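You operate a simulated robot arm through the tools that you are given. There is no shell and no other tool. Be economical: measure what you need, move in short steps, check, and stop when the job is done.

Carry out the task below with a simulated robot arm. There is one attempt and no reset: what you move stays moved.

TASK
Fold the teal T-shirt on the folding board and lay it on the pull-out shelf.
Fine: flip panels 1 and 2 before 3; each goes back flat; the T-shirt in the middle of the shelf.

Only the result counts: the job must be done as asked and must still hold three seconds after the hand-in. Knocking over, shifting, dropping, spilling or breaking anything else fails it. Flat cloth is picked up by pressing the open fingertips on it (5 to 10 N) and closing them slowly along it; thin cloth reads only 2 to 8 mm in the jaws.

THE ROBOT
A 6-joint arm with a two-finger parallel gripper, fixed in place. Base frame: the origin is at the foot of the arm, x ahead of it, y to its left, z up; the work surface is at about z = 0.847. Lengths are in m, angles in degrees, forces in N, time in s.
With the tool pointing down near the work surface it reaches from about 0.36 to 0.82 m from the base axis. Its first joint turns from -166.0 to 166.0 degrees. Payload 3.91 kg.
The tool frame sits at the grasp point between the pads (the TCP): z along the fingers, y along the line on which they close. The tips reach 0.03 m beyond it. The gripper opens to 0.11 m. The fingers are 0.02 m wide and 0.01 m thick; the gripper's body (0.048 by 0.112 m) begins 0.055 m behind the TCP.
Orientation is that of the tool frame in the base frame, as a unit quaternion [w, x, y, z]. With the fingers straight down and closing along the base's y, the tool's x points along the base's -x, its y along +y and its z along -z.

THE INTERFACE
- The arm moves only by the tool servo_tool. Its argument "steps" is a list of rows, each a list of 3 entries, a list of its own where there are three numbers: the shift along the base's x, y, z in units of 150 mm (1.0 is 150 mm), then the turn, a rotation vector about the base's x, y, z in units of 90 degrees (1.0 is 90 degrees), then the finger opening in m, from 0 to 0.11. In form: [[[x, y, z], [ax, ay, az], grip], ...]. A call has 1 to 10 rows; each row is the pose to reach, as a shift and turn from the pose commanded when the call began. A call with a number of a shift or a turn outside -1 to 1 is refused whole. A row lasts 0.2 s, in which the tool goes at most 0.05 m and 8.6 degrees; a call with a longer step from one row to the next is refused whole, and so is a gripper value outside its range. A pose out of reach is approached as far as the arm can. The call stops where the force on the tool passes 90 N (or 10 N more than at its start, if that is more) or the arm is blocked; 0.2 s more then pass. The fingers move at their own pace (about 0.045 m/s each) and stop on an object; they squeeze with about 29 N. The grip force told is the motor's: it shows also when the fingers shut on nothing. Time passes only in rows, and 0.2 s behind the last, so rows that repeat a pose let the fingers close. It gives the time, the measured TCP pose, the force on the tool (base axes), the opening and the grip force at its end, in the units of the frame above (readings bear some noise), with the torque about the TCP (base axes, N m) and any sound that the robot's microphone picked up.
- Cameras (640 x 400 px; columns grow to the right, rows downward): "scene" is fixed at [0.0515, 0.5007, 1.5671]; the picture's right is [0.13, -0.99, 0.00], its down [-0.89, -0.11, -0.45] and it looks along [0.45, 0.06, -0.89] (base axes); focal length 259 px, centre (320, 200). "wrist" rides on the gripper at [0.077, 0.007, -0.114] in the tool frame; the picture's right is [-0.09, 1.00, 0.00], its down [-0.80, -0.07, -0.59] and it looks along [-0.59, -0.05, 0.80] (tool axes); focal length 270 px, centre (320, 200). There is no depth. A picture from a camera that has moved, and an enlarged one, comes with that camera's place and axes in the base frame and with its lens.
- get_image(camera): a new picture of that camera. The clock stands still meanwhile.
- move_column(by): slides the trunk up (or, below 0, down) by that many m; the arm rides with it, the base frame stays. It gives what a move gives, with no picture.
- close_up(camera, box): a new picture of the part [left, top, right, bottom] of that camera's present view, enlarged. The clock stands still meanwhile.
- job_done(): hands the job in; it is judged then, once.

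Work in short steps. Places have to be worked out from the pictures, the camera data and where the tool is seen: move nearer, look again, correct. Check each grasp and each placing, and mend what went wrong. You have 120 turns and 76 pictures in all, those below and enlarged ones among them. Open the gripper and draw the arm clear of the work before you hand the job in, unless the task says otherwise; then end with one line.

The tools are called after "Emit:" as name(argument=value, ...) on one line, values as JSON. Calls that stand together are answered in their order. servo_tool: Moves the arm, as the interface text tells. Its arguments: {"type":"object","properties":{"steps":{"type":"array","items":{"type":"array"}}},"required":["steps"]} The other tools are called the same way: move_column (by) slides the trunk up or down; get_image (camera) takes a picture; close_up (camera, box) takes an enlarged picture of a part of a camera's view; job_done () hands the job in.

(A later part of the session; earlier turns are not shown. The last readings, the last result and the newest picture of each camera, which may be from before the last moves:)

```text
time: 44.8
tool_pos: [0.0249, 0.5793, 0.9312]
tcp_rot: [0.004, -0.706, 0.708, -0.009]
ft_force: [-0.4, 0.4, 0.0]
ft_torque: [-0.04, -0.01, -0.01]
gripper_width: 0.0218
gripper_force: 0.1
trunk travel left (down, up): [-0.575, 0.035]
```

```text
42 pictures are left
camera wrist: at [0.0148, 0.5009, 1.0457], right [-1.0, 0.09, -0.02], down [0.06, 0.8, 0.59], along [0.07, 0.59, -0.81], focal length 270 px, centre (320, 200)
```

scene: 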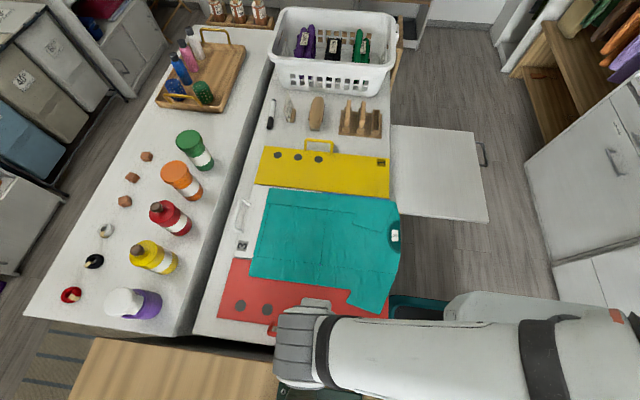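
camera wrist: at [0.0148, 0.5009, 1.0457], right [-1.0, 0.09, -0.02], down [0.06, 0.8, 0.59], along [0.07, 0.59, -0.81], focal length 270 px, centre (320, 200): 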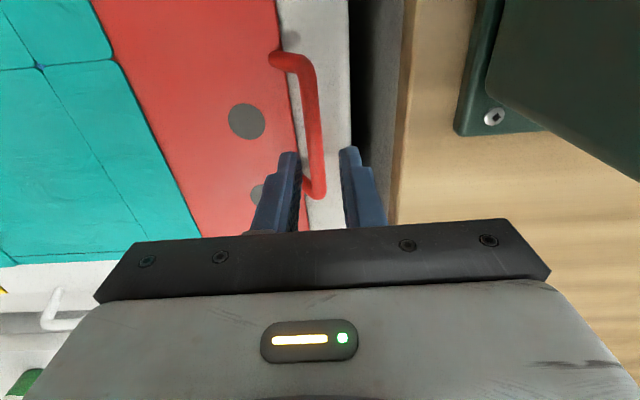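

The bar is ~5 mm further in +x; I shift, descend to z≈0.889 and close.

Emit:
servo_tool(steps=[[[0.03, 0, -0.08], [0, 0, 0], 0.022], [[0.035, 0, -0.18], [0, 0, 0], 0.022], [[0.035, 0, -0.28], [0, 0, 0], 0.022]])

Emit:
servo_tool(steps=[[[0, 0, 0], [0, 0, 0], 0.0], [[0, 0, 0], [0, 0, 0], 0.0], [[0, 0, 0], [0, 0, 0], 0.0]])

Emit:
get_image(camera="wrist")

```text
time: 45.5
tool_pos: [0.0293, 0.5764, 0.8903]
tcp_rot: [0.004, -0.707, 0.708, -0.009]
ft_force: [0.1, 0.2, -1.2]
ft_torque: [0.03, 0.0, -0.02]
gripper_width: 0.0219
gripper_force: 0.1
trunk travel left (down, up): [-0.575, 0.035]
```

```text
time: 46.4
tool_pos: [0.0292, 0.576, 0.8895]
tcp_rot: [0.003, -0.707, 0.708, -0.009]
ft_force: [-8.8, -0.9, 1.0]
ft_torque: [-0.03, 0.11, 0.01]
gripper_width: 0.0106
gripper_force: 45.0
trunk travel left (down, up): [-0.575, 0.035]
```

```text
41 pictures are left
camera wrist: at [0.019, 0.4983, 1.0051], right [-1.0, 0.09, -0.02], down [0.06, 0.8, 0.59], along [0.07, 0.59, -0.81], focal length 270 px, centre (320, 200)
```

wrist: 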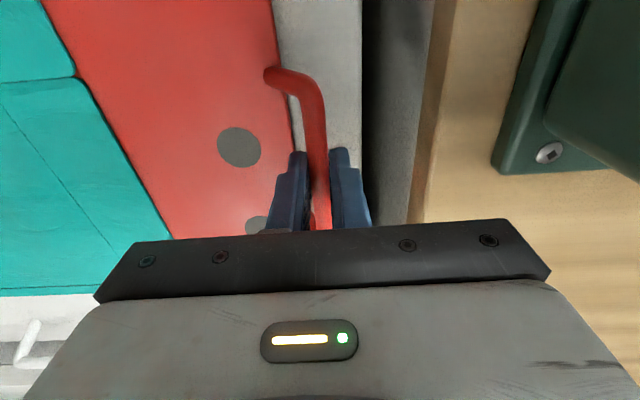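

Gripped. I start panel 2's mirrored arc (hinge ≈ x 0.197) and check forces after the first part.

Emit:
servo_tool(steps=[[[0.023, 0, 0.113], [0, 0, 0], 0], [[0.057, 0, 0.226], [0, 0, 0], 0], [[0.121, 0, 0.371], [0, 0, 0], 0], [[0.205, 0, 0.505], [0, 0, 0], 0], [[0.307, 0, 0.627], [0, 0, 0], 0]])

```text
time: 47.5
tool_pos: [0.0766, 0.577, 0.9844]
tcp_rot: [0.004, -0.706, 0.708, -0.008]
ft_force: [4.1, -11.9, -6.3]
ft_torque: [0.47, 0.01, -0.03]
gripper_width: 0.0105
gripper_force: 44.8
trunk travel left (down, up): [-0.575, 0.035]
```

Low forces, good circle. Continuing past upright.

Emit:
servo_tool(steps=[[[0.118, 0, 0.106], [0, 0, 0], 0], [[0.249, 0, 0.195], [0, 0, 0], 0], [[0.391, 0, 0.264], [0, 0, 0], 0], [[0.542, 0, 0.313], [0, 0, 0], 0], [[0.698, 0, 0.341], [0, 0, 0], 0], [[0.856, 0, 0.346], [0, 0, 0], 0], [[0.975, 0, 0.335], [0, 0, 0], 0]])

Emit:
get_image(camera="scene")

```text
time: 49.1
tool_pos: [0.2248, 0.5753, 1.0345]
tcp_rot: [0.004, -0.707, 0.707, -0.008]
ft_force: [1.4, -5.2, 1.8]
ft_torque: [0.14, -0.06, -0.04]
gripper_width: 0.0102
gripper_force: 45.4
trunk travel left (down, up): [-0.575, 0.035]
```

```text
40 pictures are left
```

scene: 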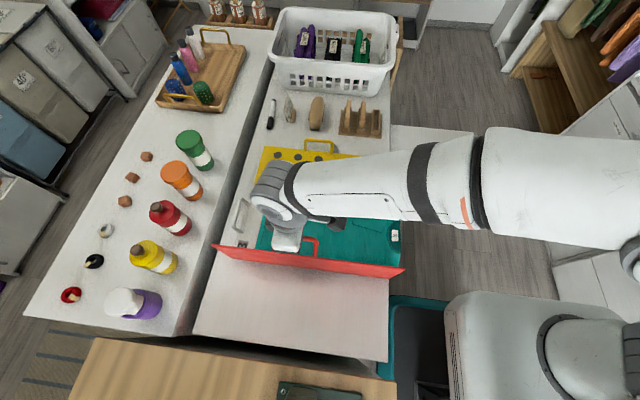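

Upright with tiny forces. I continue to about 142°, where panel 1 met its stop.

Emit:
servo_tool(steps=[[[0.155, 0, -0.033], [0, 0, 0], 0], [[0.304, 0, -0.087], [0, 0, 0], 0], [[0.443, 0, -0.161], [0, 0, 0], 0], [[0.572, 0, -0.254], [0, 0, 0], 0], [[0.659, 0, -0.335], [0, 0, 0], 0], [[0.712, 0, -0.394], [0, 0, 0], 0]])

Emit:
get_image(camera="scene")

```text
time: 50.5
tool_pos: [0.3312, 0.5771, 0.976]
tcp_rot: [0.004, -0.707, 0.708, -0.009]
ft_force: [0.7, -1.8, 0.4]
ft_torque: [0.19, -0.02, -0.04]
gripper_width: 0.0104
gripper_force: 45.3
trunk travel left (down, up): [-0.575, 0.035]
```

```text
39 pictures are left
```

scene: 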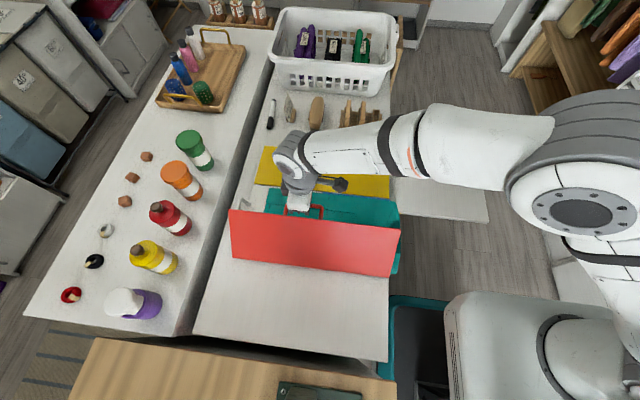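

Still free at 140°; I continue gently to 158°.

Emit:
servo_tool(steps=[[[0.071, 0, -0.095], [0, 0, 0], 0], [[0.104, 0, -0.145], [0, 0, 0], 0], [[0.133, 0, -0.197], [0, 0, 0], 0], [[0.16, 0, -0.25], [0, 0, 0], 0], [[0.183, 0, -0.305], [0, 0, 0], 0]])

Emit:
get_image(camera="wrist")

```text
time: 51.5
tool_pos: [0.3377, 0.5766, 0.9443]
tcp_rot: [-0.001, 0.709, -0.705, 0.006]
ft_force: [-38.1, -12.7, 23.6]
ft_torque: [-0.33, -0.19, -0.19]
gripper_width: 0.0104
gripper_force: 44.8
trunk travel left (down, up): [-0.575, 0.035]
stopped in row 4: the force on the tool passed its limit at 108 N (the readings are from after the stop); the commanded pose is now the measured one
```

```text
38 pictures are left
camera wrist: at [0.3297, 0.4986, 1.0592], right [-1.0, 0.08, -0.01], down [0.06, 0.81, 0.59], along [0.06, 0.59, -0.81], focal length 270 px, centre (320, 200)
```

wrist: 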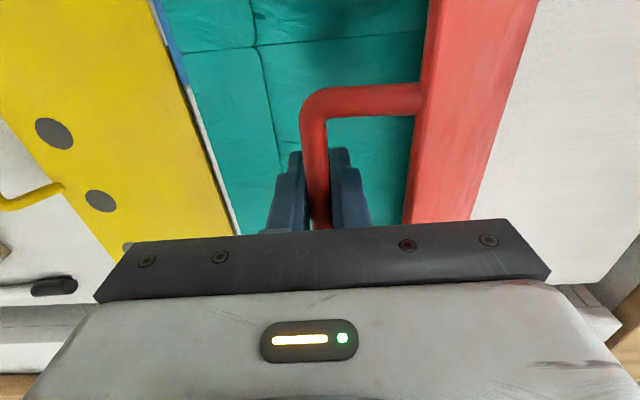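

Same stop as panel 1. I re-seat the grip about 24 mm higher, as before.

Emit:
servo_tool(steps=[[[0, 0, 0.02], [0, 0, 0], 0.024], [[0, 0, 0.05], [0, 0, 0], 0.024], [[-0.02, 0, 0.1], [0, 0, 0], 0.024], [[-0.02, 0, 0.15], [0, 0, 0], 0.024], [[-0.02, 0, 0.16], [0, 0, 0], 0.024], [[-0.02, 0, 0.16], [0, 0, 0], 0.0], [[-0.02, 0, 0.16], [0, 0, 0], 0.0], [[-0.02, 0, 0.16], [0, 0, 0], 0.0]])

Emit:
get_image(camera="wrist")

```text
time: 53.4
tool_pos: [0.3368, 0.578, 0.9648]
tcp_rot: [0.0, 0.708, -0.706, 0.008]
ft_force: [-39.8, -1.4, -7.9]
ft_torque: [-0.01, 0.36, -0.2]
gripper_width: 0.0103
gripper_force: 44.9
trunk travel left (down, up): [-0.575, 0.035]
```

```text
37 pictures are left
camera wrist: at [0.3288, 0.5012, 1.0798], right [-1.0, 0.08, -0.01], down [0.06, 0.81, 0.59], along [0.06, 0.58, -0.81], focal length 270 px, centre (320, 200)
```

wrist: 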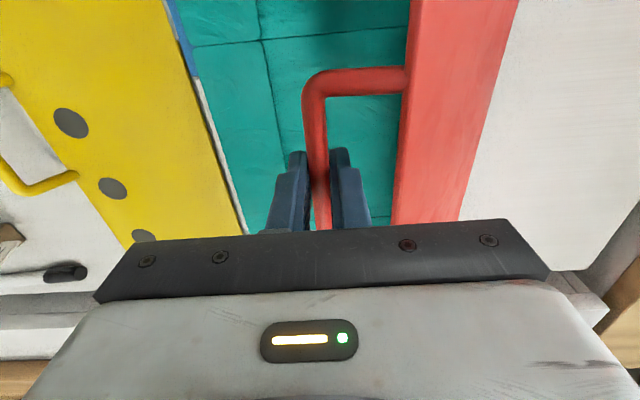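

Gripped again. I trace the arc back to upright.

Emit:
servo_tool(steps=[[[-0.048, 0, 0.038], [0, 0, 0], 0], [[-0.129, 0, 0.125], [0, 0, 0], 0], [[-0.251, 0, 0.227], [0, 0, 0], 0], [[-0.385, 0, 0.311], [0, 0, 0], 0], [[-0.53, 0, 0.375], [0, 0, 0], 0], [[-0.682, 0, 0.419], [0, 0, 0], 0], [[-0.839, 0, 0.441], [0, 0, 0], 0], [[-0.977, 0, 0.442], [0, 0, 0], 0]])

Emit:
get_image(camera="scene")

```text
time: 55.1
tool_pos: [0.1964, 0.5785, 1.0343]
tcp_rot: [-0.005, 0.708, -0.706, 0.005]
ft_force: [-1.0, -1.0, 10.2]
ft_torque: [-0.26, -0.05, -0.02]
gripper_width: 0.0104
gripper_force: 45.3
trunk travel left (down, up): [-0.575, 0.035]
```

```text
36 pictures are left
```

scene: 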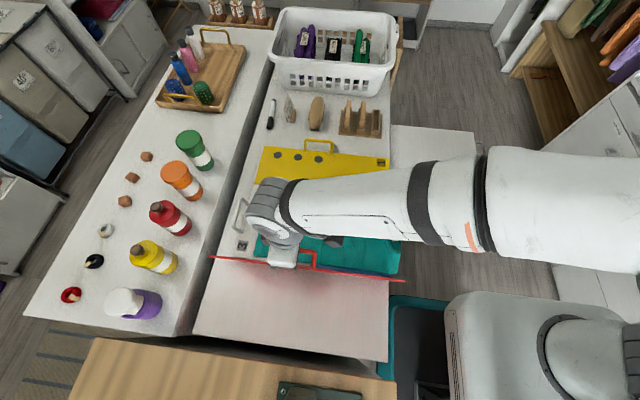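

Continuing down with panel 2.

Emit:
servo_tool(steps=[[[-0.158, 0, -0.011], [0, 0, 0], 0], [[-0.313, 0, -0.044], [0, 0, 0], 0], [[-0.462, 0, -0.098], [0, 0, 0], 0], [[-0.601, 0, -0.173], [0, 0, 0], 0], [[-0.73, 0, -0.265], [0, 0, 0], 0], [[-0.844, 0, -0.375], [0, 0, 0], 0], [[-0.93, 0, -0.484], [0, 0, 0], 0], [[-0.993, 0, -0.585], [0, 0, 0], 0]])

```text
time: 57.0
tool_pos: [0.0481, 0.5784, 0.945]
tcp_rot: [-0.001, 0.707, -0.707, 0.008]
ft_force: [-4.6, -4.8, 2.2]
ft_torque: [-0.66, 0.04, -0.12]
gripper_width: 0.0102
gripper_force: 45.1
trunk travel left (down, up): [-0.575, 0.035]
```

Emit:
servo_tool(steps=[[[-0.06, 0, -0.125], [0, 0, 0], 0], [[-0.104, 0, -0.257], [0, 0, 0], 0], [[-0.125, 0, -0.353], [0, 0, 0], 0], [[-0.131, 0, -0.393], [0, 0, 0], 0], [[-0.131, 0, -0.41], [0, 0, 0], 0]])

Emit:
get_image(camera="wrist")

```text
time: 58.1
tool_pos: [0.0283, 0.5778, 0.886]
tcp_rot: [-0.005, 0.708, -0.706, 0.003]
ft_force: [-5.9, 0.5, 39.9]
ft_torque: [-0.66, 0.04, -0.15]
gripper_width: 0.0103
gripper_force: 44.6
trunk travel left (down, up): [-0.575, 0.035]
```

```text
35 pictures are left
camera wrist: at [0.0199, 0.4997, 1.0016], right [-1.0, 0.09, -0.01], down [0.06, 0.8, 0.6], along [0.06, 0.59, -0.8], focal length 270 px, centre (320, 200)
```

wrist: 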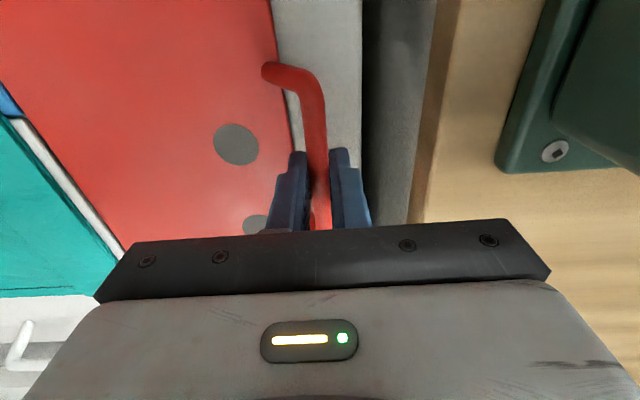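

Panel 2 is back flat. I release, lift, and turn to close along y for panel 3, then look.

Emit:
servo_tool(steps=[[[0, 0, 0.03], [0, 0, 0], 0.026], [[0, 0, 0.03], [0, 0, 0], 0.026], [[0, 0, 0.12], [0, 0, 0], 0.026], [[0, 0, 0.35], [0, 0, 0], 0.026], [[0, 0, 0.6], [0, 0, 0], 0.026], [[0.1, 0, 0.85], [0, 0, 0], 0.026], [[0.3, -0.05, 1], [0, 0, 0], 0.026], [[0.55, -0.1, 1], [0, 0, 0], 0.026], [[0.8, -0.15, 1], [0, 0, 0], 0.026]])

Emit:
servo_tool(steps=[[[0.08, 0, 0.05], [0, 0, -0.095], 0.026], [[0.16, 0, 0.1], [0, 0, -0.19], 0.026], [[0.24, 0, 0.15], [0, 0, -0.285], 0.026], [[0.32, 0, 0.2], [0, 0, -0.38], 0.026], [[0.4, 0, 0.25], [0, 0, -0.475], 0.026], [[0.48, 0.05, 0.3], [0, 0, -0.57], 0.026], [[0.56, 0.1, 0.3], [0, 0, -0.665], 0.026], [[0.64, 0.15, 0.3], [0, 0, -0.76], 0.026], [[0.7, 0.2, 0.3], [0, 0, -0.855], 0.026], [[0.7, 0.25, 0.3], [0, 0, -0.95], 0.026]])

Emit:
get_image(camera="wrist")

Emit:
get_image(camera="scene")

```text
time: 60.1
tool_pos: [0.1501, 0.557, 1.0334]
tcp_rot: [-0.001, 0.709, -0.706, 0.006]
ft_force: [-0.3, -0.3, 0.6]
ft_torque: [0.0, 0.0, 0.01]
gripper_width: 0.0261
gripper_force: 0.1
trunk travel left (down, up): [-0.575, 0.035]
```

```text
time: 62.4
tool_pos: [0.2525, 0.5928, 1.077]
tcp_rot: [-0.004, -0.038, 0.999, -0.005]
ft_force: [0.9, 0.2, 0.0]
ft_torque: [-0.02, 0.01, -0.01]
gripper_width: 0.0262
gripper_force: 0.1
trunk travel left (down, up): [-0.575, 0.035]
```

```text
34 pictures are left
camera wrist: at [0.1765, 0.5933, 1.1919], right [0.01, 1.0, -0.01], down [0.81, 0.0, 0.59], along [0.59, -0.01, -0.81], focal length 270 px, centre (320, 200)
```

wrist: 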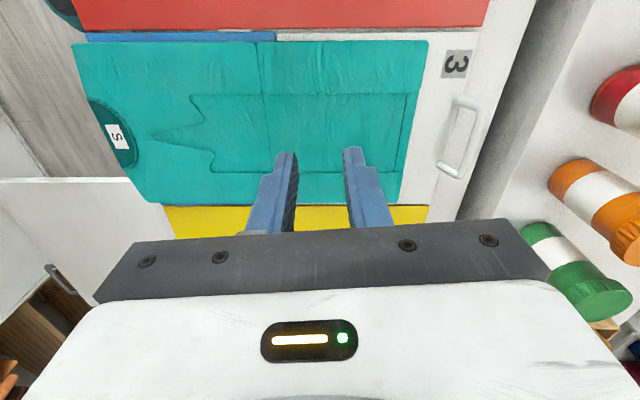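

```text
33 pictures are left
```

scene: 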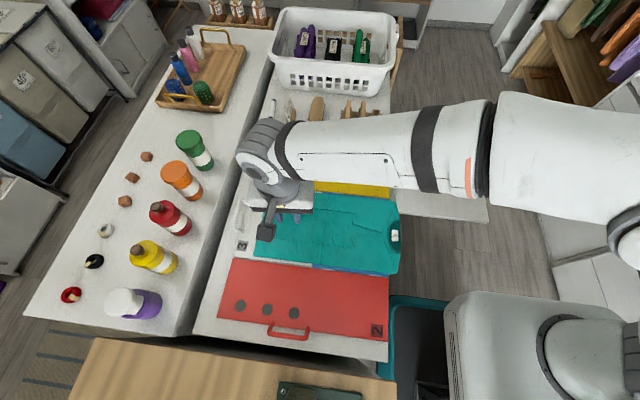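

Both side folds are neat. Panel 3's bar is at about x 0.28–0.365, y≈0.775. I move near it with a slight outward tilt for reach.

Emit:
servo_tool(steps=[[[0.08, 0.15, -0.1], [0, 0, -0.049], 0.024], [[0.16, 0.35, -0.2], [0.06, 0, -0.049], 0.024], [[0.24, 0.55, -0.35], [0.12, 0, -0.049], 0.024], [[0.3, 0.75, -0.5], [0.167, 0, -0.049], 0.024], [[0.35, 0.9, -0.65], [0.167, 0, -0.049], 0.024], [[0.38, 1, -0.8], [0.167, 0, -0.049], 0.024]])

Emit:
get_image(camera="wrist")

```text
time: 63.8
tool_pos: [0.3061, 0.7428, 0.9565]
tcp_rot: [0.002, -0.003, 0.992, 0.124]
ft_force: [-0.6, -0.4, -0.2]
ft_torque: [-0.01, -0.02, 0.02]
gripper_width: 0.0239
gripper_force: 0.0
trunk travel left (down, up): [-0.575, 0.035]
```

```text
32 pictures are left
camera wrist: at [0.2292, 0.72, 1.0685], right [0.08, 0.97, 0.25], down [0.8, -0.21, 0.56], along [0.59, 0.15, -0.79], focal length 270 px, centre (320, 200)
```

wrist: 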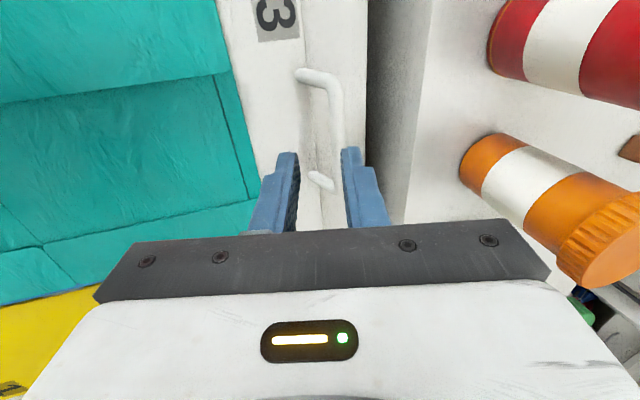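

Bar at y≈0.775. I approach along the tool axis and close.

Emit:
servo_tool(steps=[[[0.03, 0.07, 0], [0, 0, 0], 0.024], [[0.03, 0.11, -0.15], [0, 0, 0], 0.024], [[0.03, 0.15, -0.3], [0, 0, 0], 0.024], [[0.03, 0.19, -0.46], [0, 0, 0], 0.024]])

Emit:
get_image(camera="wrist")

```text
time: 64.8
tool_pos: [0.3131, 0.7718, 0.8875]
tcp_rot: [0.002, -0.003, 0.992, 0.125]
ft_force: [-0.6, 0.0, 0.6]
ft_torque: [-0.01, 0.03, -0.01]
gripper_width: 0.0239
gripper_force: 0.0
trunk travel left (down, up): [-0.575, 0.035]
```

```text
31 pictures are left
camera wrist: at [0.2358, 0.7485, 0.9997], right [0.08, 0.97, 0.25], down [0.8, -0.21, 0.56], along [0.59, 0.15, -0.79], focal length 270 px, centre (320, 200)
```

wrist: 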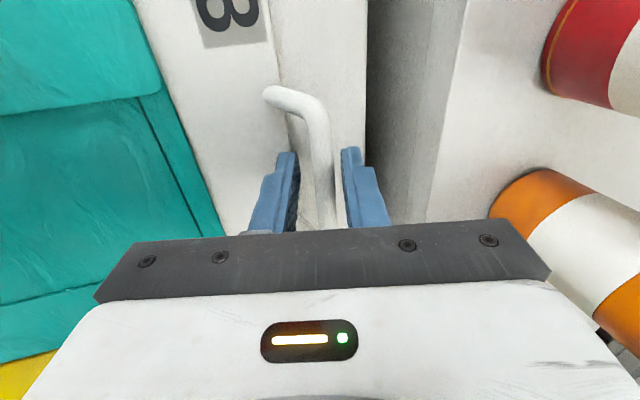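

The bar is between the fingers and within reach; closing.

Emit:
servo_tool(steps=[[[0, 0, 0], [0, 0, 0], 0.0], [[0, 0, 0], [0, 0, 0], 0.0], [[0, 0, 0], [0, 0, 0], 0.0]])

```text
time: 65.5
tool_pos: [0.3126, 0.7743, 0.8887]
tcp_rot: [0.002, -0.002, 0.992, 0.128]
ft_force: [2.7, 25.3, 8.6]
ft_torque: [0.15, 0.14, -0.32]
gripper_width: 0.0109
gripper_force: 45.4
trunk travel left (down, up): [-0.575, 0.035]
```

Gripped (10.9 mm). I start panel 3's arc (hinge ≈ y 0.532, R≈0.246) and check.

Emit:
servo_tool(steps=[[[0, -0.016, 0.115], [0, 0, 0], 0], [[0, -0.04, 0.225], [0, 0, 0], 0], [[0, -0.072, 0.337], [0, 0, 0], 0], [[0, -0.11, 0.445], [0, 0, 0], 0], [[0, -0.157, 0.55], [0, 0, 0], 0], [[0, -0.21, 0.652], [0, 0, 0], 0], [[0, -0.272, 0.748], [0, 0, 0], 0]])

```text
time: 67.2
tool_pos: [0.3122, 0.7291, 0.9972]
tcp_rot: [0.001, -0.003, 0.992, 0.123]
ft_force: [1.2, 6.2, 4.6]
ft_torque: [-0.13, -0.15, -0.23]
gripper_width: 0.0107
gripper_force: 45.4
trunk travel left (down, up): [-0.575, 0.035]
```

Very low forces. Continuing.

Emit:
servo_tool(steps=[[[0, -0.065, 0.095], [0, 0, 0], 0], [[0, -0.135, 0.186], [0, 0, 0], 0], [[0, -0.215, 0.268], [0, 0, 0], 0], [[0, -0.301, 0.346], [0, 0, 0], 0], [[0, -0.392, 0.416], [0, 0, 0], 0], [[0, -0.487, 0.481], [0, 0, 0], 0], [[0, -0.587, 0.538], [0, 0, 0], 0], [[0, -0.69, 0.589], [0, 0, 0], 0], [[0, -0.797, 0.632], [0, 0, 0], 0], [[0, -0.907, 0.668], [0, 0, 0], 0]])

Emit:
get_image(camera="scene")

```text
time: 69.3
tool_pos: [0.3144, 0.5929, 1.0927]
tcp_rot: [-0.002, -0.002, 0.993, 0.119]
ft_force: [-4.8, -11.0, -50.9]
ft_torque: [-0.3, 0.23, -0.09]
gripper_width: 0.0107
gripper_force: 45.7
trunk travel left (down, up): [-0.575, 0.035]
```

```text
30 pictures are left
```

scene: 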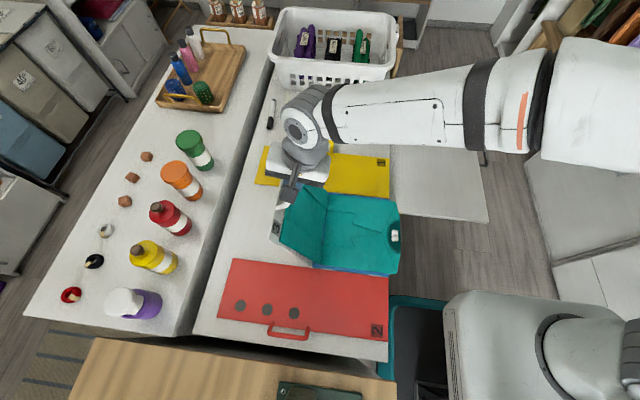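

The radius is smaller than assumed: refit hinge y≈0.538, R≈0.235. I continue past upright on that circle.

Emit:
servo_tool(steps=[[[0, -0.108, -0.043], [0, 0, 0], 0], [[0, -0.217, -0.027], [0, 0, 0], 0], [[0, -0.325, -0.02], [0, 0, 0], 0], [[0, -0.435, -0.02], [0, 0, 0], 0], [[0, -0.544, -0.028], [0, 0, 0], 0], [[0, -0.652, -0.043], [0, 0, 0], 0], [[0, -0.759, -0.066], [0, 0, 0], 0]])

```text
time: 71.0
tool_pos: [0.3136, 0.4812, 1.0915]
tcp_rot: [0.003, -0.002, 0.992, 0.127]
ft_force: [-3.7, -5.5, 20.6]
ft_torque: [0.0, -0.39, -0.34]
gripper_width: 0.0105
gripper_force: 44.9
trunk travel left (down, up): [-0.575, 0.035]
```

Emit:
servo_tool(steps=[[[0, -0.107, -0.018], [0, 0, 0], 0], [[0, -0.213, -0.052], [0, 0, 0], 0], [[0, -0.314, -0.095], [0, 0, 0], 0], [[0, -0.411, -0.149], [0, 0, 0], 0], [[0, -0.505, -0.206], [0, 0, 0], 0], [[0, -0.593, -0.271], [0, 0, 0], 0], [[0, -0.718, -0.38], [0, 0, 0], 0], [[0, -0.795, -0.459], [0, 0, 0], 0]])

Emit:
get_image(camera="scene")

```text
time: 72.8
tool_pos: [0.3136, 0.3625, 1.0225]
tcp_rot: [0.002, -0.003, 0.992, 0.125]
ft_force: [-3.2, -0.6, 0.9]
ft_torque: [0.07, 0.22, -0.13]
gripper_width: 0.0102
gripper_force: 44.7
trunk travel left (down, up): [-0.575, 0.035]
```

```text
29 pictures are left
```

scene: 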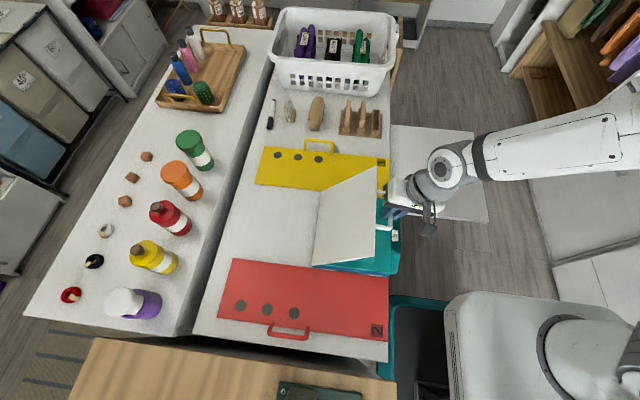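

Nearly at the stop; I push a few degrees more to be sure the fold drops.

Emit:
servo_tool(steps=[[[0, -0.035, -0.042], [0, 0, 0], 0], [[0, -0.071, -0.085], [0, 0, 0], 0], [[0, -0.09, -0.11], [0, 0, 0], 0]])

Emit:
get_image(camera="wrist")

```text
time: 73.7
tool_pos: [0.3154, 0.362, 1.0082]
tcp_rot: [0.01, -0.003, 0.991, 0.133]
ft_force: [-16.8, 33.8, 3.2]
ft_torque: [0.29, 1.4, -0.04]
gripper_width: 0.0104
gripper_force: 45.2
trunk travel left (down, up): [-0.575, 0.035]
stopped in row 3: the force on the tool passed its limit at 154 N (the readings are from after the stop); the commanded pose is now the measured one
```

```text
28 pictures are left
camera wrist: at [0.2362, 0.3356, 1.1192], right [0.08, 0.96, 0.26], down [0.79, -0.22, 0.57], along [0.61, 0.17, -0.78], focal length 270 px, centre (320, 200)
```

wrist: 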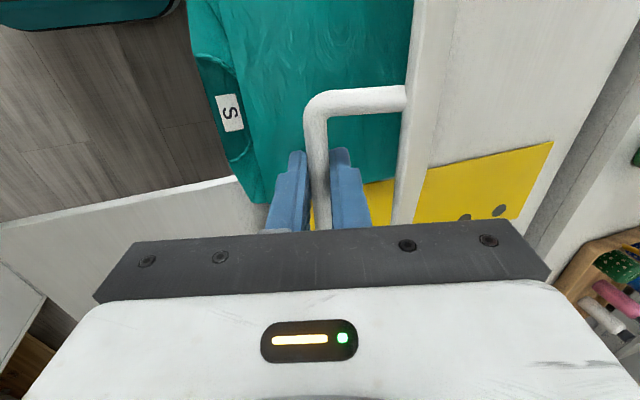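

Panel 3 is at its stop. I trace the arc back.

Emit:
servo_tool(steps=[[[0, 0.05, 0.06], [0, 0, 0], 0], [[0, 0.113, 0.121], [0, 0, 0], 0], [[0, 0.26, 0.247], [0, 0, 0], 0], [[0, 0.421, 0.353], [0, 0, 0], 0], [[0, 0.52, 0.403], [0, 0, 0], 0], [[0, 0.619, 0.449], [0, 0, 0], 0], [[0, 0.722, 0.487], [0, 0, 0], 0], [[0, 0.829, 0.518], [0, 0, 0], 0], [[0, 0.991, 0.549], [0, 0, 0], 0]])

Emit:
get_image(camera="scene")

```text
time: 75.7
tool_pos: [0.3172, 0.5044, 1.0912]
tcp_rot: [0.01, -0.004, 0.991, 0.133]
ft_force: [-19.6, 2.5, -11.5]
ft_torque: [0.17, 0.04, -0.36]
gripper_width: 0.0105
gripper_force: 45.0
trunk travel left (down, up): [-0.575, 0.035]
```

```text
27 pictures are left
```

scene: 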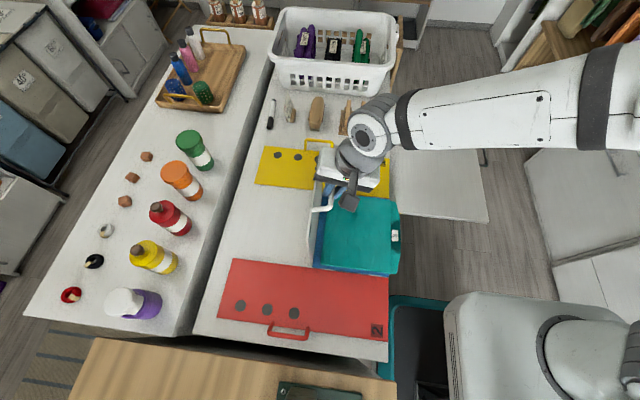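

Fold 3 is done and the shirt lies as a square. I keep lowering panel 3.

Emit:
servo_tool(steps=[[[0, 0.109, 0.01], [0, 0, 0], 0], [[0, 0.219, 0.015], [0, 0, 0], 0], [[0, 0.328, 0.01], [0, 0, 0], 0], [[0, 0.437, 0.0], [0, 0, 0], 0], [[0, 0.546, -0.02], [0, 0, 0], 0], [[0, 0.653, -0.045], [0, 0, 0], 0], [[0, 0.757, -0.08], [0, 0, 0], 0], [[0, 0.859, -0.121], [0, 0, 0], 0], [[0, 0.981, -0.182], [0, 0, 0], 0]])

```text
time: 77.7
tool_pos: [0.3175, 0.6525, 1.065]
tcp_rot: [0.01, -0.004, 0.991, 0.136]
ft_force: [-10.7, 7.4, 9.9]
ft_torque: [0.38, 0.56, -0.17]
gripper_width: 0.0106
gripper_force: 44.9
trunk travel left (down, up): [-0.575, 0.035]
```

Emit:
servo_tool(steps=[[[0, 0.094, -0.057], [0, 0, 0], 0], [[0, 0.184, -0.119], [0, 0, 0], 0], [[0, 0.269, -0.189], [0, 0, 0], 0], [[0, 0.35, -0.263], [0, 0, 0], 0], [[0, 0.425, -0.344], [0, 0, 0], 0], [[0, 0.494, -0.429], [0, 0, 0], 0], [[0, 0.557, -0.519], [0, 0, 0], 0], [[0, 0.613, -0.613], [0, 0, 0], 0], [[0, 0.706, -0.812], [0, 0, 0], 0], [[0, 0.761, -0.982], [0, 0, 0], 0]])

```text
time: 79.9
tool_pos: [0.317, 0.7672, 0.9154]
tcp_rot: [0.009, -0.005, 0.991, 0.133]
ft_force: [-23.7, 23.9, 4.9]
ft_torque: [0.4, 0.28, -0.29]
gripper_width: 0.0105
gripper_force: 45.3
trunk travel left (down, up): [-0.575, 0.035]
```

Emit:
servo_tool(steps=[[[0, 0.02, -0.08], [0, 0, 0], 0], [[0, 0.03, -0.15], [0, 0, 0], 0], [[0, 0.033, -0.2], [0, 0, 0], 0], [[0, 0.035, -0.23], [0, 0, 0], 0]])

Emit:
get_image(camera="wrist")

```text
time: 80.9
tool_pos: [0.3168, 0.7736, 0.8894]
tcp_rot: [0.011, -0.003, 0.99, 0.138]
ft_force: [-11.9, 34.2, 28.2]
ft_torque: [0.3, 0.94, -0.17]
gripper_width: 0.0102
gripper_force: 44.8
trunk travel left (down, up): [-0.575, 0.035]
```

```text
26 pictures are left
camera wrist: at [0.2375, 0.7472, 0.9994], right [0.08, 0.96, 0.28], down [0.79, -0.23, 0.57], along [0.61, 0.17, -0.77], focal length 270 px, centre (320, 200)
```

wrist: 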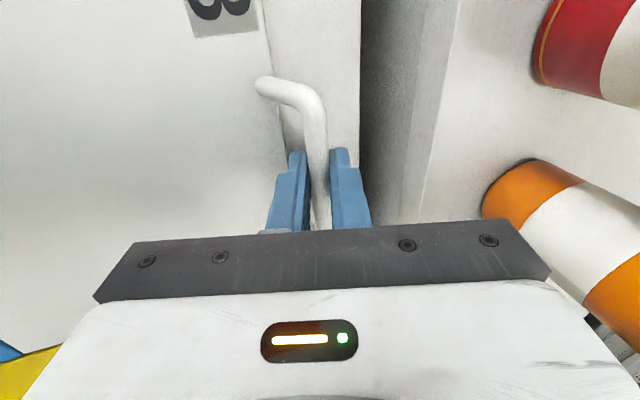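

Panel 3 is down flat. I release, retract and go look at the folded shirt.

Emit:
servo_tool(steps=[[[0, 0, 0.0], [0, 0, 0], 0.026], [[0, 0, 0.02], [0, 0, 0], 0.026], [[0, -0.03, 0.12], [0, 0, 0], 0.026], [[0, -0.08, 0.3], [0, 0, 0], 0.026], [[0, -0.2, 0.55], [-0.06, 0, 0], 0.026], [[-0.1, -0.4, 0.75], [-0.12, 0, 0], 0.026], [[-0.2, -0.65, 0.9], [-0.167, 0, 0], 0.026], [[-0.3, -0.85, 1], [-0.167, 0, 0], 0.026], [[-0.4, -1, 1], [-0.167, 0, 0], 0.026]])

Emit:
servo_tool(steps=[[[-0.1, -0.25, 0.1], [0, 0, 0], 0.05], [[-0.2, -0.5, 0.2], [0, 0, 0], 0.05], [[-0.3, -0.75, 0.2], [0, 0, 0], 0.05], [[-0.3, -1, 0.2], [0, 0, 0], 0.05]])

Emit:
get_image(camera="wrist")

Emit:
get_image(camera="scene")

```text
time: 82.9
tool_pos: [0.2568, 0.6197, 1.0334]
tcp_rot: [0.009, -0.005, 1.0, 0.002]
ft_force: [0.4, -0.2, -1.0]
ft_torque: [0.01, 0.0, 0.04]
gripper_width: 0.0263
gripper_force: 0.0
trunk travel left (down, up): [-0.575, 0.035]
```

```text
time: 83.9
tool_pos: [0.2089, 0.4719, 1.0624]
tcp_rot: [0.009, -0.004, 1.0, 0.003]
ft_force: [-0.3, -0.5, -0.5]
ft_torque: [0.02, -0.02, 0.01]
gripper_width: 0.0502
gripper_force: 0.1
trunk travel left (down, up): [-0.575, 0.035]
```

```text
25 pictures are left
camera wrist: at [0.1309, 0.4753, 1.1757], right [0.08, 1.0, 0.01], down [0.79, -0.07, 0.61], along [0.61, -0.04, -0.79], focal length 270 px, centre (320, 200)
```

wrist: 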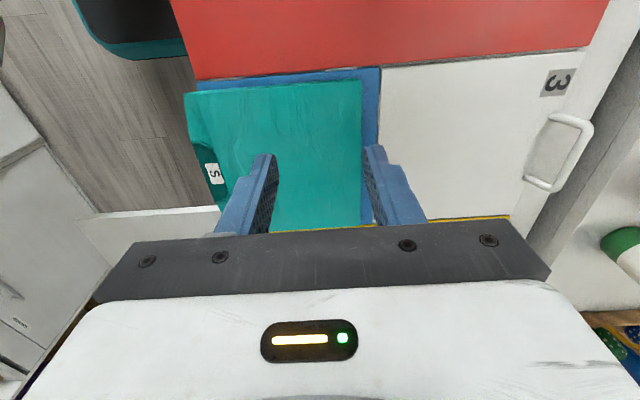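

```text
24 pictures are left
```

scene: 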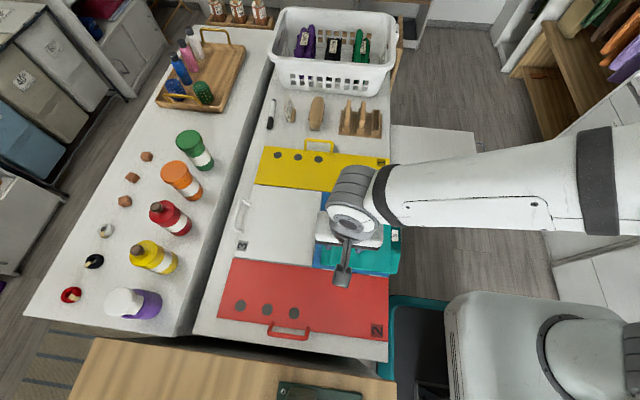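

The shirt is folded to a packet at about x 0.21–0.43, y 0.32–0.52, all panels flat. I go above its centre (0.32, 0.42) with jaws at 6 cm.

Emit:
servo_tool(steps=[[[0.2, -0.1, -0.15], [0, 0, 0], 0.06], [[0.4, -0.2, -0.35], [0, 0, 0], 0.06], [[0.6, -0.3, -0.55], [0, 0, 0], 0.06], [[0.74, -0.34, -0.8], [0, 0, 0], 0.06], [[0.74, -0.34, -1], [0, 0, 0], 0.06]])

Emit:
get_image(camera="wrist")

```text
time: 85.1
tool_pos: [0.3226, 0.419, 0.9115]
tcp_rot: [0.01, -0.004, 1.0, 0.003]
ft_force: [0.4, 0.2, -0.4]
ft_torque: [0.03, 0.05, -0.01]
gripper_width: 0.0598
gripper_force: 0.0
trunk travel left (down, up): [-0.575, 0.035]
```

```text
23 pictures are left
camera wrist: at [0.243, 0.4228, 1.0246], right [0.08, 1.0, 0.01], down [0.79, -0.07, 0.61], along [0.61, -0.04, -0.79], focal length 270 px, centre (320, 200)
```

wrist: 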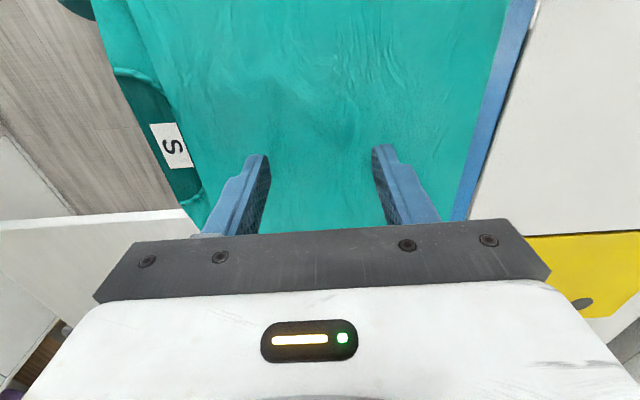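

Well centred. I descend in small steps to feel the cloth.

Emit:
servo_tool(steps=[[[0, 0, -0.05], [0, 0, 0], 0.06], [[0, 0, -0.09], [0, 0, 0], 0.06], [[0, 0, -0.11], [0, 0, 0], 0.06], [[0, 0, -0.12], [0, 0, 0], 0.06]])

```text
time: 86.1
tool_pos: [0.3241, 0.4205, 0.8947]
tcp_rot: [0.007, -0.004, 1.0, 0.003]
ft_force: [-0.5, 0.6, -0.3]
ft_torque: [-0.01, 0.02, 0.04]
gripper_width: 0.0601
gripper_force: 0.0
trunk travel left (down, up): [-0.575, 0.035]
```

Emit:
servo_tool(steps=[[[0, 0, -0.02], [0, 0, 0], 0.06], [[0, 0, -0.03], [0, 0, 0], 0.06]])

```text
time: 86.7
tool_pos: [0.3247, 0.4206, 0.8904]
tcp_rot: [0.008, -0.004, 1.0, 0.003]
ft_force: [0.0, -1.0, 3.0]
ft_torque: [-0.14, 0.09, -0.03]
gripper_width: 0.06
gripper_force: 0.4
trunk travel left (down, up): [-0.575, 0.035]
```

Contact begins (3 N). I go about 1 mm further.

Emit:
servo_tool(steps=[[[0, 0, -0.006], [0, 0, 0], 0.06], [[0, 0, -0.006], [0, 0, 0], 0.06]])

```text
time: 87.3
tool_pos: [0.3242, 0.418, 0.8904]
tcp_rot: [0.008, -0.004, 1.0, 0.003]
ft_force: [1.1, 0.4, 16.7]
ft_torque: [-0.57, 0.09, 0.06]
gripper_width: 0.0601
gripper_force: 0.0
trunk travel left (down, up): [-0.575, 0.035]
```

16.7 N, carried mostly by the −y finger. I ease off 0.8 mm and level the fingers by half a degree.

Emit:
servo_tool(steps=[[[0, 0, 0.006], [-0.007, 0, 0], 0.06], [[0, 0, 0.004], [-0.007, 0, 0], 0.06]])

```text
time: 87.9
tool_pos: [0.3245, 0.4185, 0.8897]
tcp_rot: [0.009, -0.004, 1.0, -0.001]
ft_force: [2.2, 0.1, 14.7]
ft_torque: [0.39, 0.05, -0.17]
gripper_width: 0.0599
gripper_force: 0.2
trunk travel left (down, up): [-0.575, 0.035]
```

Emit:
servo_tool(steps=[[[0, 0, 0.003], [0.003, 0, 0], 0.06], [[0, 0, 0.003], [0.003, 0, 0], 0.06]])

```text
time: 88.5
tool_pos: [0.3235, 0.4186, 0.8891]
tcp_rot: [0.009, -0.004, 1.0, 0.001]
ft_force: [6.5, -1.4, 16.0]
ft_torque: [-0.08, -0.04, -0.01]
gripper_width: 0.0601
gripper_force: 0.1
trunk travel left (down, up): [-0.575, 0.035]
```

Balanced now; I ease up to reach 5–10 N.

Emit:
servo_tool(steps=[[[0, 0, 0.005], [0, 0, 0], 0.06], [[0, 0, 0.005], [0, 0, 0], 0.06]])

```text
time: 89.1
tool_pos: [0.3244, 0.4203, 0.8905]
tcp_rot: [0.008, -0.004, 1.0, -0.001]
ft_force: [2.2, 2.1, 5.3]
ft_torque: [0.2, -0.02, -0.09]
gripper_width: 0.06
gripper_force: 0.5
trunk travel left (down, up): [-0.575, 0.035]
```

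5 N; I close slowly with a hair more pressure.

Emit:
servo_tool(steps=[[[0, 0, -0.002], [0, 0, 0], 0.054], [[0, 0, -0.002], [0, 0, 0], 0.048], [[0, 0, -0.002], [0, 0, 0], 0.042], [[0, 0, -0.002], [0, 0, 0], 0.036], [[0, 0, -0.002], [0, 0, 0], 0.03], [[0, 0, -0.002], [0, 0, 0], 0.024], [[0, 0, -0.002], [0, 0, 0], 0.018], [[0, 0, -0.002], [0, 0, 0], 0.012], [[0, 0, -0.002], [0, 0, 0], 0.006], [[0, 0, -0.002], [0, 0, 0], 0.0]])

Emit:
servo_tool(steps=[[[0, 0, 0], [0, 0, 0], 0.0], [[0, 0, 0], [0, 0, 0], 0.0]])

Emit:
get_image(camera="wrist")

```text
time: 91.3
tool_pos: [0.3255, 0.4197, 0.8898]
tcp_rot: [0.009, -0.004, 1.0, -0.001]
ft_force: [0.3, 0.4, 0.4]
ft_torque: [-0.03, 0.0, 0.01]
gripper_width: 0.0
gripper_force: 28.0
trunk travel left (down, up): [-0.575, 0.035]
```

```text
time: 91.9
tool_pos: [0.3244, 0.4195, 0.8907]
tcp_rot: [0.008, -0.004, 1.0, -0.001]
ft_force: [0.1, -0.4, -0.4]
ft_torque: [0.0, 0.0, -0.01]
gripper_width: 0.0
gripper_force: 29.4
trunk travel left (down, up): [-0.575, 0.035]
```

```text
22 pictures are left
camera wrist: at [0.2452, 0.4247, 1.0034], right [0.08, 1.0, 0.0], down [0.79, -0.06, 0.61], along [0.61, -0.05, -0.79], focal length 270 px, centre (320, 200)
```

wrist: 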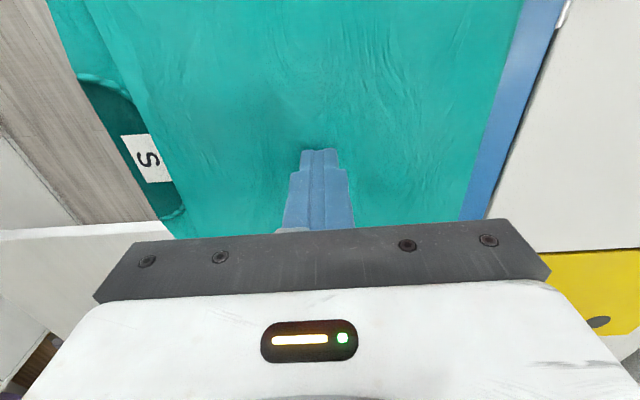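

The jaws shut on nothing since pressure was lost. I reopen (raised a bit), then press a bit harder and keep checking force while closing.

Emit:
servo_tool(steps=[[[0, 0, 0.03], [0, 0, 0], 0.05], [[0, 0, 0.03], [0, 0, 0], 0.05], [[0, 0, 0.03], [0, 0, 0], 0.05], [[0, 0, 0.01], [0, 0, 0], 0.05], [[0, 0, 0], [0, 0, 0], 0.05], [[0, 0, -0.004], [0, 0, 0], 0.05], [[0, 0, -0.004], [0, 0, 0], 0.05]])

```text
time: 93.5
tool_pos: [0.3241, 0.42, 0.8908]
tcp_rot: [0.008, -0.004, 1.0, -0.001]
ft_force: [-0.2, 0.1, -0.1]
ft_torque: [0.02, 0.04, -0.03]
gripper_width: 0.05
gripper_force: 0.0
trunk travel left (down, up): [-0.575, 0.035]
```

Emit:
servo_tool(steps=[[[0, 0, -0.007], [0, 0, 0], 0.05], [[0, 0, -0.007], [0, 0, 0], 0.05]])

```text
time: 94.1
tool_pos: [0.323, 0.4184, 0.89]
tcp_rot: [0.009, -0.005, 1.0, 0.001]
ft_force: [1.8, 1.0, 10.2]
ft_torque: [-0.03, 0.04, 0.0]
gripper_width: 0.0501
gripper_force: 0.0
trunk travel left (down, up): [-0.575, 0.035]
```

10 N, balanced. I close part way and check the pressure.

Emit:
servo_tool(steps=[[[0, 0, 0], [0, 0, 0], 0.047], [[0, 0, 0], [0, 0, 0], 0.044], [[0, 0, 0], [0, 0, 0], 0.041], [[0, 0, 0], [0, 0, 0], 0.038]])

```text
time: 95.1
tool_pos: [0.3229, 0.4187, 0.8894]
tcp_rot: [0.009, -0.005, 1.0, 0.0]
ft_force: [3.0, -0.8, 18.2]
ft_torque: [-0.08, 0.16, 0.02]
gripper_width: 0.0445
gripper_force: 7.0
trunk travel left (down, up): [-0.575, 0.035]
```

The fingers now drag cloth (opening lags, grip force 7 N); pressure is 18 N, so I ease slightly and keep closing.

Emit:
servo_tool(steps=[[[0, 0, 0.004], [0, 0, 0], 0.035], [[0, 0, 0.004], [0, 0, 0], 0.032], [[0, 0, 0.004], [0, 0, 0], 0.029], [[0, 0, 0.004], [0, 0, 0], 0.026]])

```text
time: 96.1
tool_pos: [0.3231, 0.4186, 0.8904]
tcp_rot: [0.008, -0.005, 1.0, 0.0]
ft_force: [-1.3, -1.1, 17.0]
ft_torque: [-0.01, 0.21, 0.02]
gripper_width: 0.0325
gripper_force: 7.1
trunk travel left (down, up): [-0.575, 0.035]
```

Emit:
servo_tool(steps=[[[0, 0, 0.004], [0, 0, 0], 0.022], [[0, 0, 0.004], [0, 0, 0], 0.018], [[0, 0, 0.004], [0, 0, 0], 0.014], [[0, 0, 0.004], [0, 0, 0], 0.01]])

```text
time: 97.1
tool_pos: [0.3246, 0.419, 0.8905]
tcp_rot: [0.008, -0.005, 1.0, -0.001]
ft_force: [-0.4, 0.9, 1.4]
ft_torque: [0.06, 0.05, -0.02]
gripper_width: 0.01
gripper_force: 0.1
trunk travel left (down, up): [-0.575, 0.035]
```

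Pressure dropped after the second easing. I reopen, press to ~8–10 N again and close without that last easing.

Emit:
servo_tool(steps=[[[0, 0, 0.03], [0, 0, 0], 0.05], [[0, 0, 0.03], [0, 0, 0], 0.05], [[0, 0, 0.03], [0, 0, 0], 0.05], [[0, 0, 0.0], [0, 0, 0], 0.05], [[0, 0, -0.007], [0, 0, 0], 0.05], [[0, 0, -0.007], [0, 0, 0], 0.05]])

```text
time: 98.5
tool_pos: [0.3241, 0.4199, 0.8898]
tcp_rot: [0.009, -0.004, 1.0, 0.0]
ft_force: [1.4, -0.7, 3.0]
ft_torque: [-0.07, -0.03, -0.04]
gripper_width: 0.0497
gripper_force: 0.1
trunk travel left (down, up): [-0.575, 0.035]
```

Emit:
servo_tool(steps=[[[0, 0, -0.003], [0, 0, 0], 0.05], [[0, 0, -0.003], [0, 0, 0], 0.046], [[0, 0, -0.003], [0, 0, 0], 0.042], [[0, 0, -0.003], [0, 0, 0], 0.038], [[0, 0, -0.003], [0, 0, 0], 0.034], [[0, 0, -0.003], [0, 0, 0], 0.03]])

```text
time: 99.9
tool_pos: [0.323, 0.4193, 0.8913]
tcp_rot: [0.009, -0.005, 1.0, 0.0]
ft_force: [0.9, -2.2, 13.9]
ft_torque: [-0.08, 0.1, 0.03]
gripper_width: 0.035
gripper_force: 5.6
trunk travel left (down, up): [-0.575, 0.035]
```

Dragging cloth at 14 N; I keep closing to the end at the same height.

Emit:
servo_tool(steps=[[[0, 0, 0], [0, 0, 0], 0.026], [[0, 0, 0], [0, 0, 0], 0.022], [[0, 0, 0], [0, 0, 0], 0.018], [[0, 0, 0], [0, 0, 0], 0.014], [[0, 0, 0], [0, 0, 0], 0.01], [[0, 0, 0], [0, 0, 0], 0.006], [[0, 0, 0], [0, 0, 0], 0.002], [[0, 0, 0], [0, 0, 0], 0.0], [[0, 0, 0], [0, 0, 0], 0.0]])

Emit:
get_image(camera="wrist")

```text
time: 101.9
tool_pos: [0.3223, 0.4194, 0.8897]
tcp_rot: [0.009, -0.005, 1.0, 0.0]
ft_force: [-0.7, -1.6, 13.7]
ft_torque: [-0.07, 0.1, 0.0]
gripper_width: 0.0
gripper_force: 28.7
trunk travel left (down, up): [-0.575, 0.035]
```

```text
21 pictures are left
camera wrist: at [0.2441, 0.4244, 1.0031], right [0.08, 1.0, 0.0], down [0.79, -0.06, 0.61], along [0.61, -0.05, -0.79], focal length 270 px, centre (320, 200)
```

wrist: 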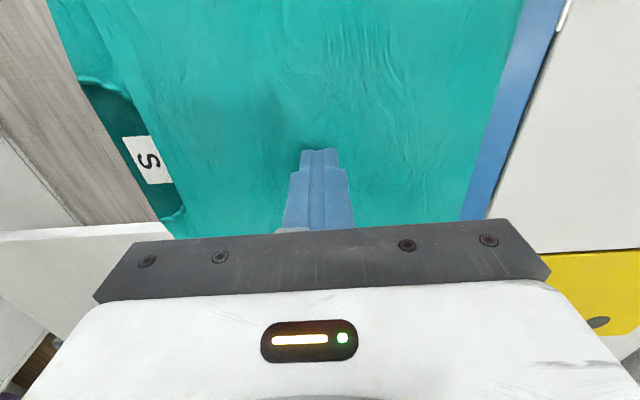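

Pressed at 14 N but nothing held. I retry with a narrower opening, about 7 N, and much slower closing.

Emit:
servo_tool(steps=[[[0, 0, 0.03], [0, 0, 0], 0.03], [[0, 0, 0.03], [0, 0, 0], 0.03], [[0, 0, 0.004], [0, 0, 0], 0.03], [[0, 0, 0.002], [0, 0, 0], 0.03], [[0, 0, 0.002], [0, 0, 0], 0.03]])

```text
time: 103.1
tool_pos: [0.3231, 0.4195, 0.8913]
tcp_rot: [0.009, -0.004, 1.0, -0.001]
ft_force: [1.3, 1.6, 4.0]
ft_torque: [0.04, 0.02, 0.0]
gripper_width: 0.0305
gripper_force: 0.2
trunk travel left (down, up): [-0.575, 0.035]
```

Emit:
servo_tool(steps=[[[0, 0, -0.001], [0, 0, 0], 0.03], [[0, 0, -0.001], [0, 0, 0], 0.028], [[0, 0, -0.001], [0, 0, 0], 0.026], [[0, 0, -0.001], [0, 0, 0], 0.024], [[0, 0, -0.001], [0, 0, 0], 0.022], [[0, 0, -0.001], [0, 0, 0], 0.02]])

```text
time: 104.5
tool_pos: [0.3233, 0.4179, 0.8902]
tcp_rot: [0.009, -0.005, 1.0, 0.0]
ft_force: [0.5, 1.1, 10.2]
ft_torque: [0.07, 0.12, 0.02]
gripper_width: 0.0242
gripper_force: 4.8
trunk travel left (down, up): [-0.575, 0.035]
```

Emit:
servo_tool(steps=[[[0, 0, 0.0005], [0, 0, 0], 0.018], [[0, 0, 0.0005], [0, 0, 0], 0.016], [[0, 0, 0.0005], [0, 0, 0], 0.014], [[0, 0, 0.0005], [0, 0, 0], 0.012], [[0, 0, 0.0005], [0, 0, 0], 0.01], [[0, 0, 0.0005], [0, 0, 0], 0.008], [[0, 0, 0.0005], [0, 0, 0], 0.006], [[0, 0, 0.0005], [0, 0, 0], 0.004], [[0, 0, 0.0005], [0, 0, 0], 0.002], [[0, 0, 0.0005], [0, 0, 0], 0.0]])

```text
time: 106.7
tool_pos: [0.3219, 0.4195, 0.89]
tcp_rot: [0.008, -0.005, 1.0, 0.0]
ft_force: [-0.8, 1.3, 9.3]
ft_torque: [0.01, 0.12, 0.02]
gripper_width: 0.0
gripper_force: 29.3
trunk travel left (down, up): [-0.575, 0.035]
```

Even with correct pressure nothing is pinched at the centre. The collar overhangs the table front, which may offer an edge to pinch, so I lift away and inspect it.

Emit:
servo_tool(steps=[[[0, 0, 0.1], [0, 0, 0], 0.03], [[0, 0, 0.4], [0, 0, 0], 0.03], [[0.1, -0.2, 0.6], [0, 0, 0], 0.03], [[0.3, -0.4, 0.7], [0, 0, 0], 0.03], [[0.4, -0.65, 0.7], [0, 0, 0], 0.03], [[0.45, -0.95, 0.7], [0, 0, 0], 0.03]])

Emit:
servo_tool(steps=[[[0.05, -0.3, 0], [0, 0, 0], 0.03], [[0.1, -0.6, 0], [0, 0, 0], 0.03], [[0.1, -0.9, 0], [0, 0, 0], 0.03], [[0.1, -1, 0], [0, 0, 0], 0.03]])

Emit:
close_up(camera="scene", box=[290, 170, 430, 290])

Emit:
get_image(camera="wrist")

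```text
time: 108.1
tool_pos: [0.3951, 0.2747, 0.994]
tcp_rot: [0.008, -0.004, 1.0, -0.001]
ft_force: [-0.2, 0.3, 0.4]
ft_torque: [0.01, 0.03, 0.03]
gripper_width: 0.0299
gripper_force: 0.1
trunk travel left (down, up): [-0.575, 0.035]
```

```text
time: 109.1
tool_pos: [0.4078, 0.1288, 0.9935]
tcp_rot: [0.007, -0.005, 1.0, 0.001]
ft_force: [0.5, -0.3, 1.0]
ft_torque: [-0.03, 0.02, 0.01]
gripper_width: 0.0302
gripper_force: 0.0
trunk travel left (down, up): [-0.575, 0.035]
```

```text
3.33 times, centred on (360, 230) of scene
camera zoom: at [0.0515, 0.5007, 1.5671], right [0.13, -0.99, 0.0], down [-0.89, -0.11, -0.45], along [0.45, 0.06, -0.89], focal length 863 px, centre (187, 100)
```

zoom: 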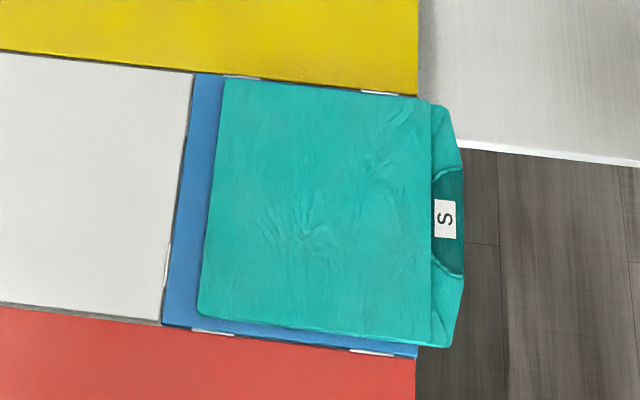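

```text
19 pictures are left
camera wrist: at [0.3285, 0.1334, 1.1072], right [0.08, 1.0, 0.0], down [0.79, -0.06, 0.61], along [0.61, -0.05, -0.79], focal length 270 px, centre (320, 200)
```

wrist: 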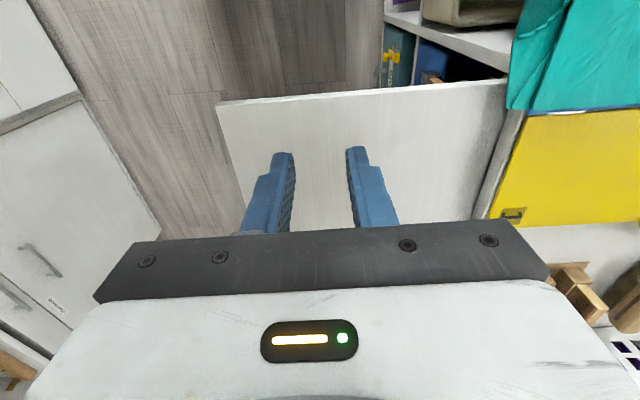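

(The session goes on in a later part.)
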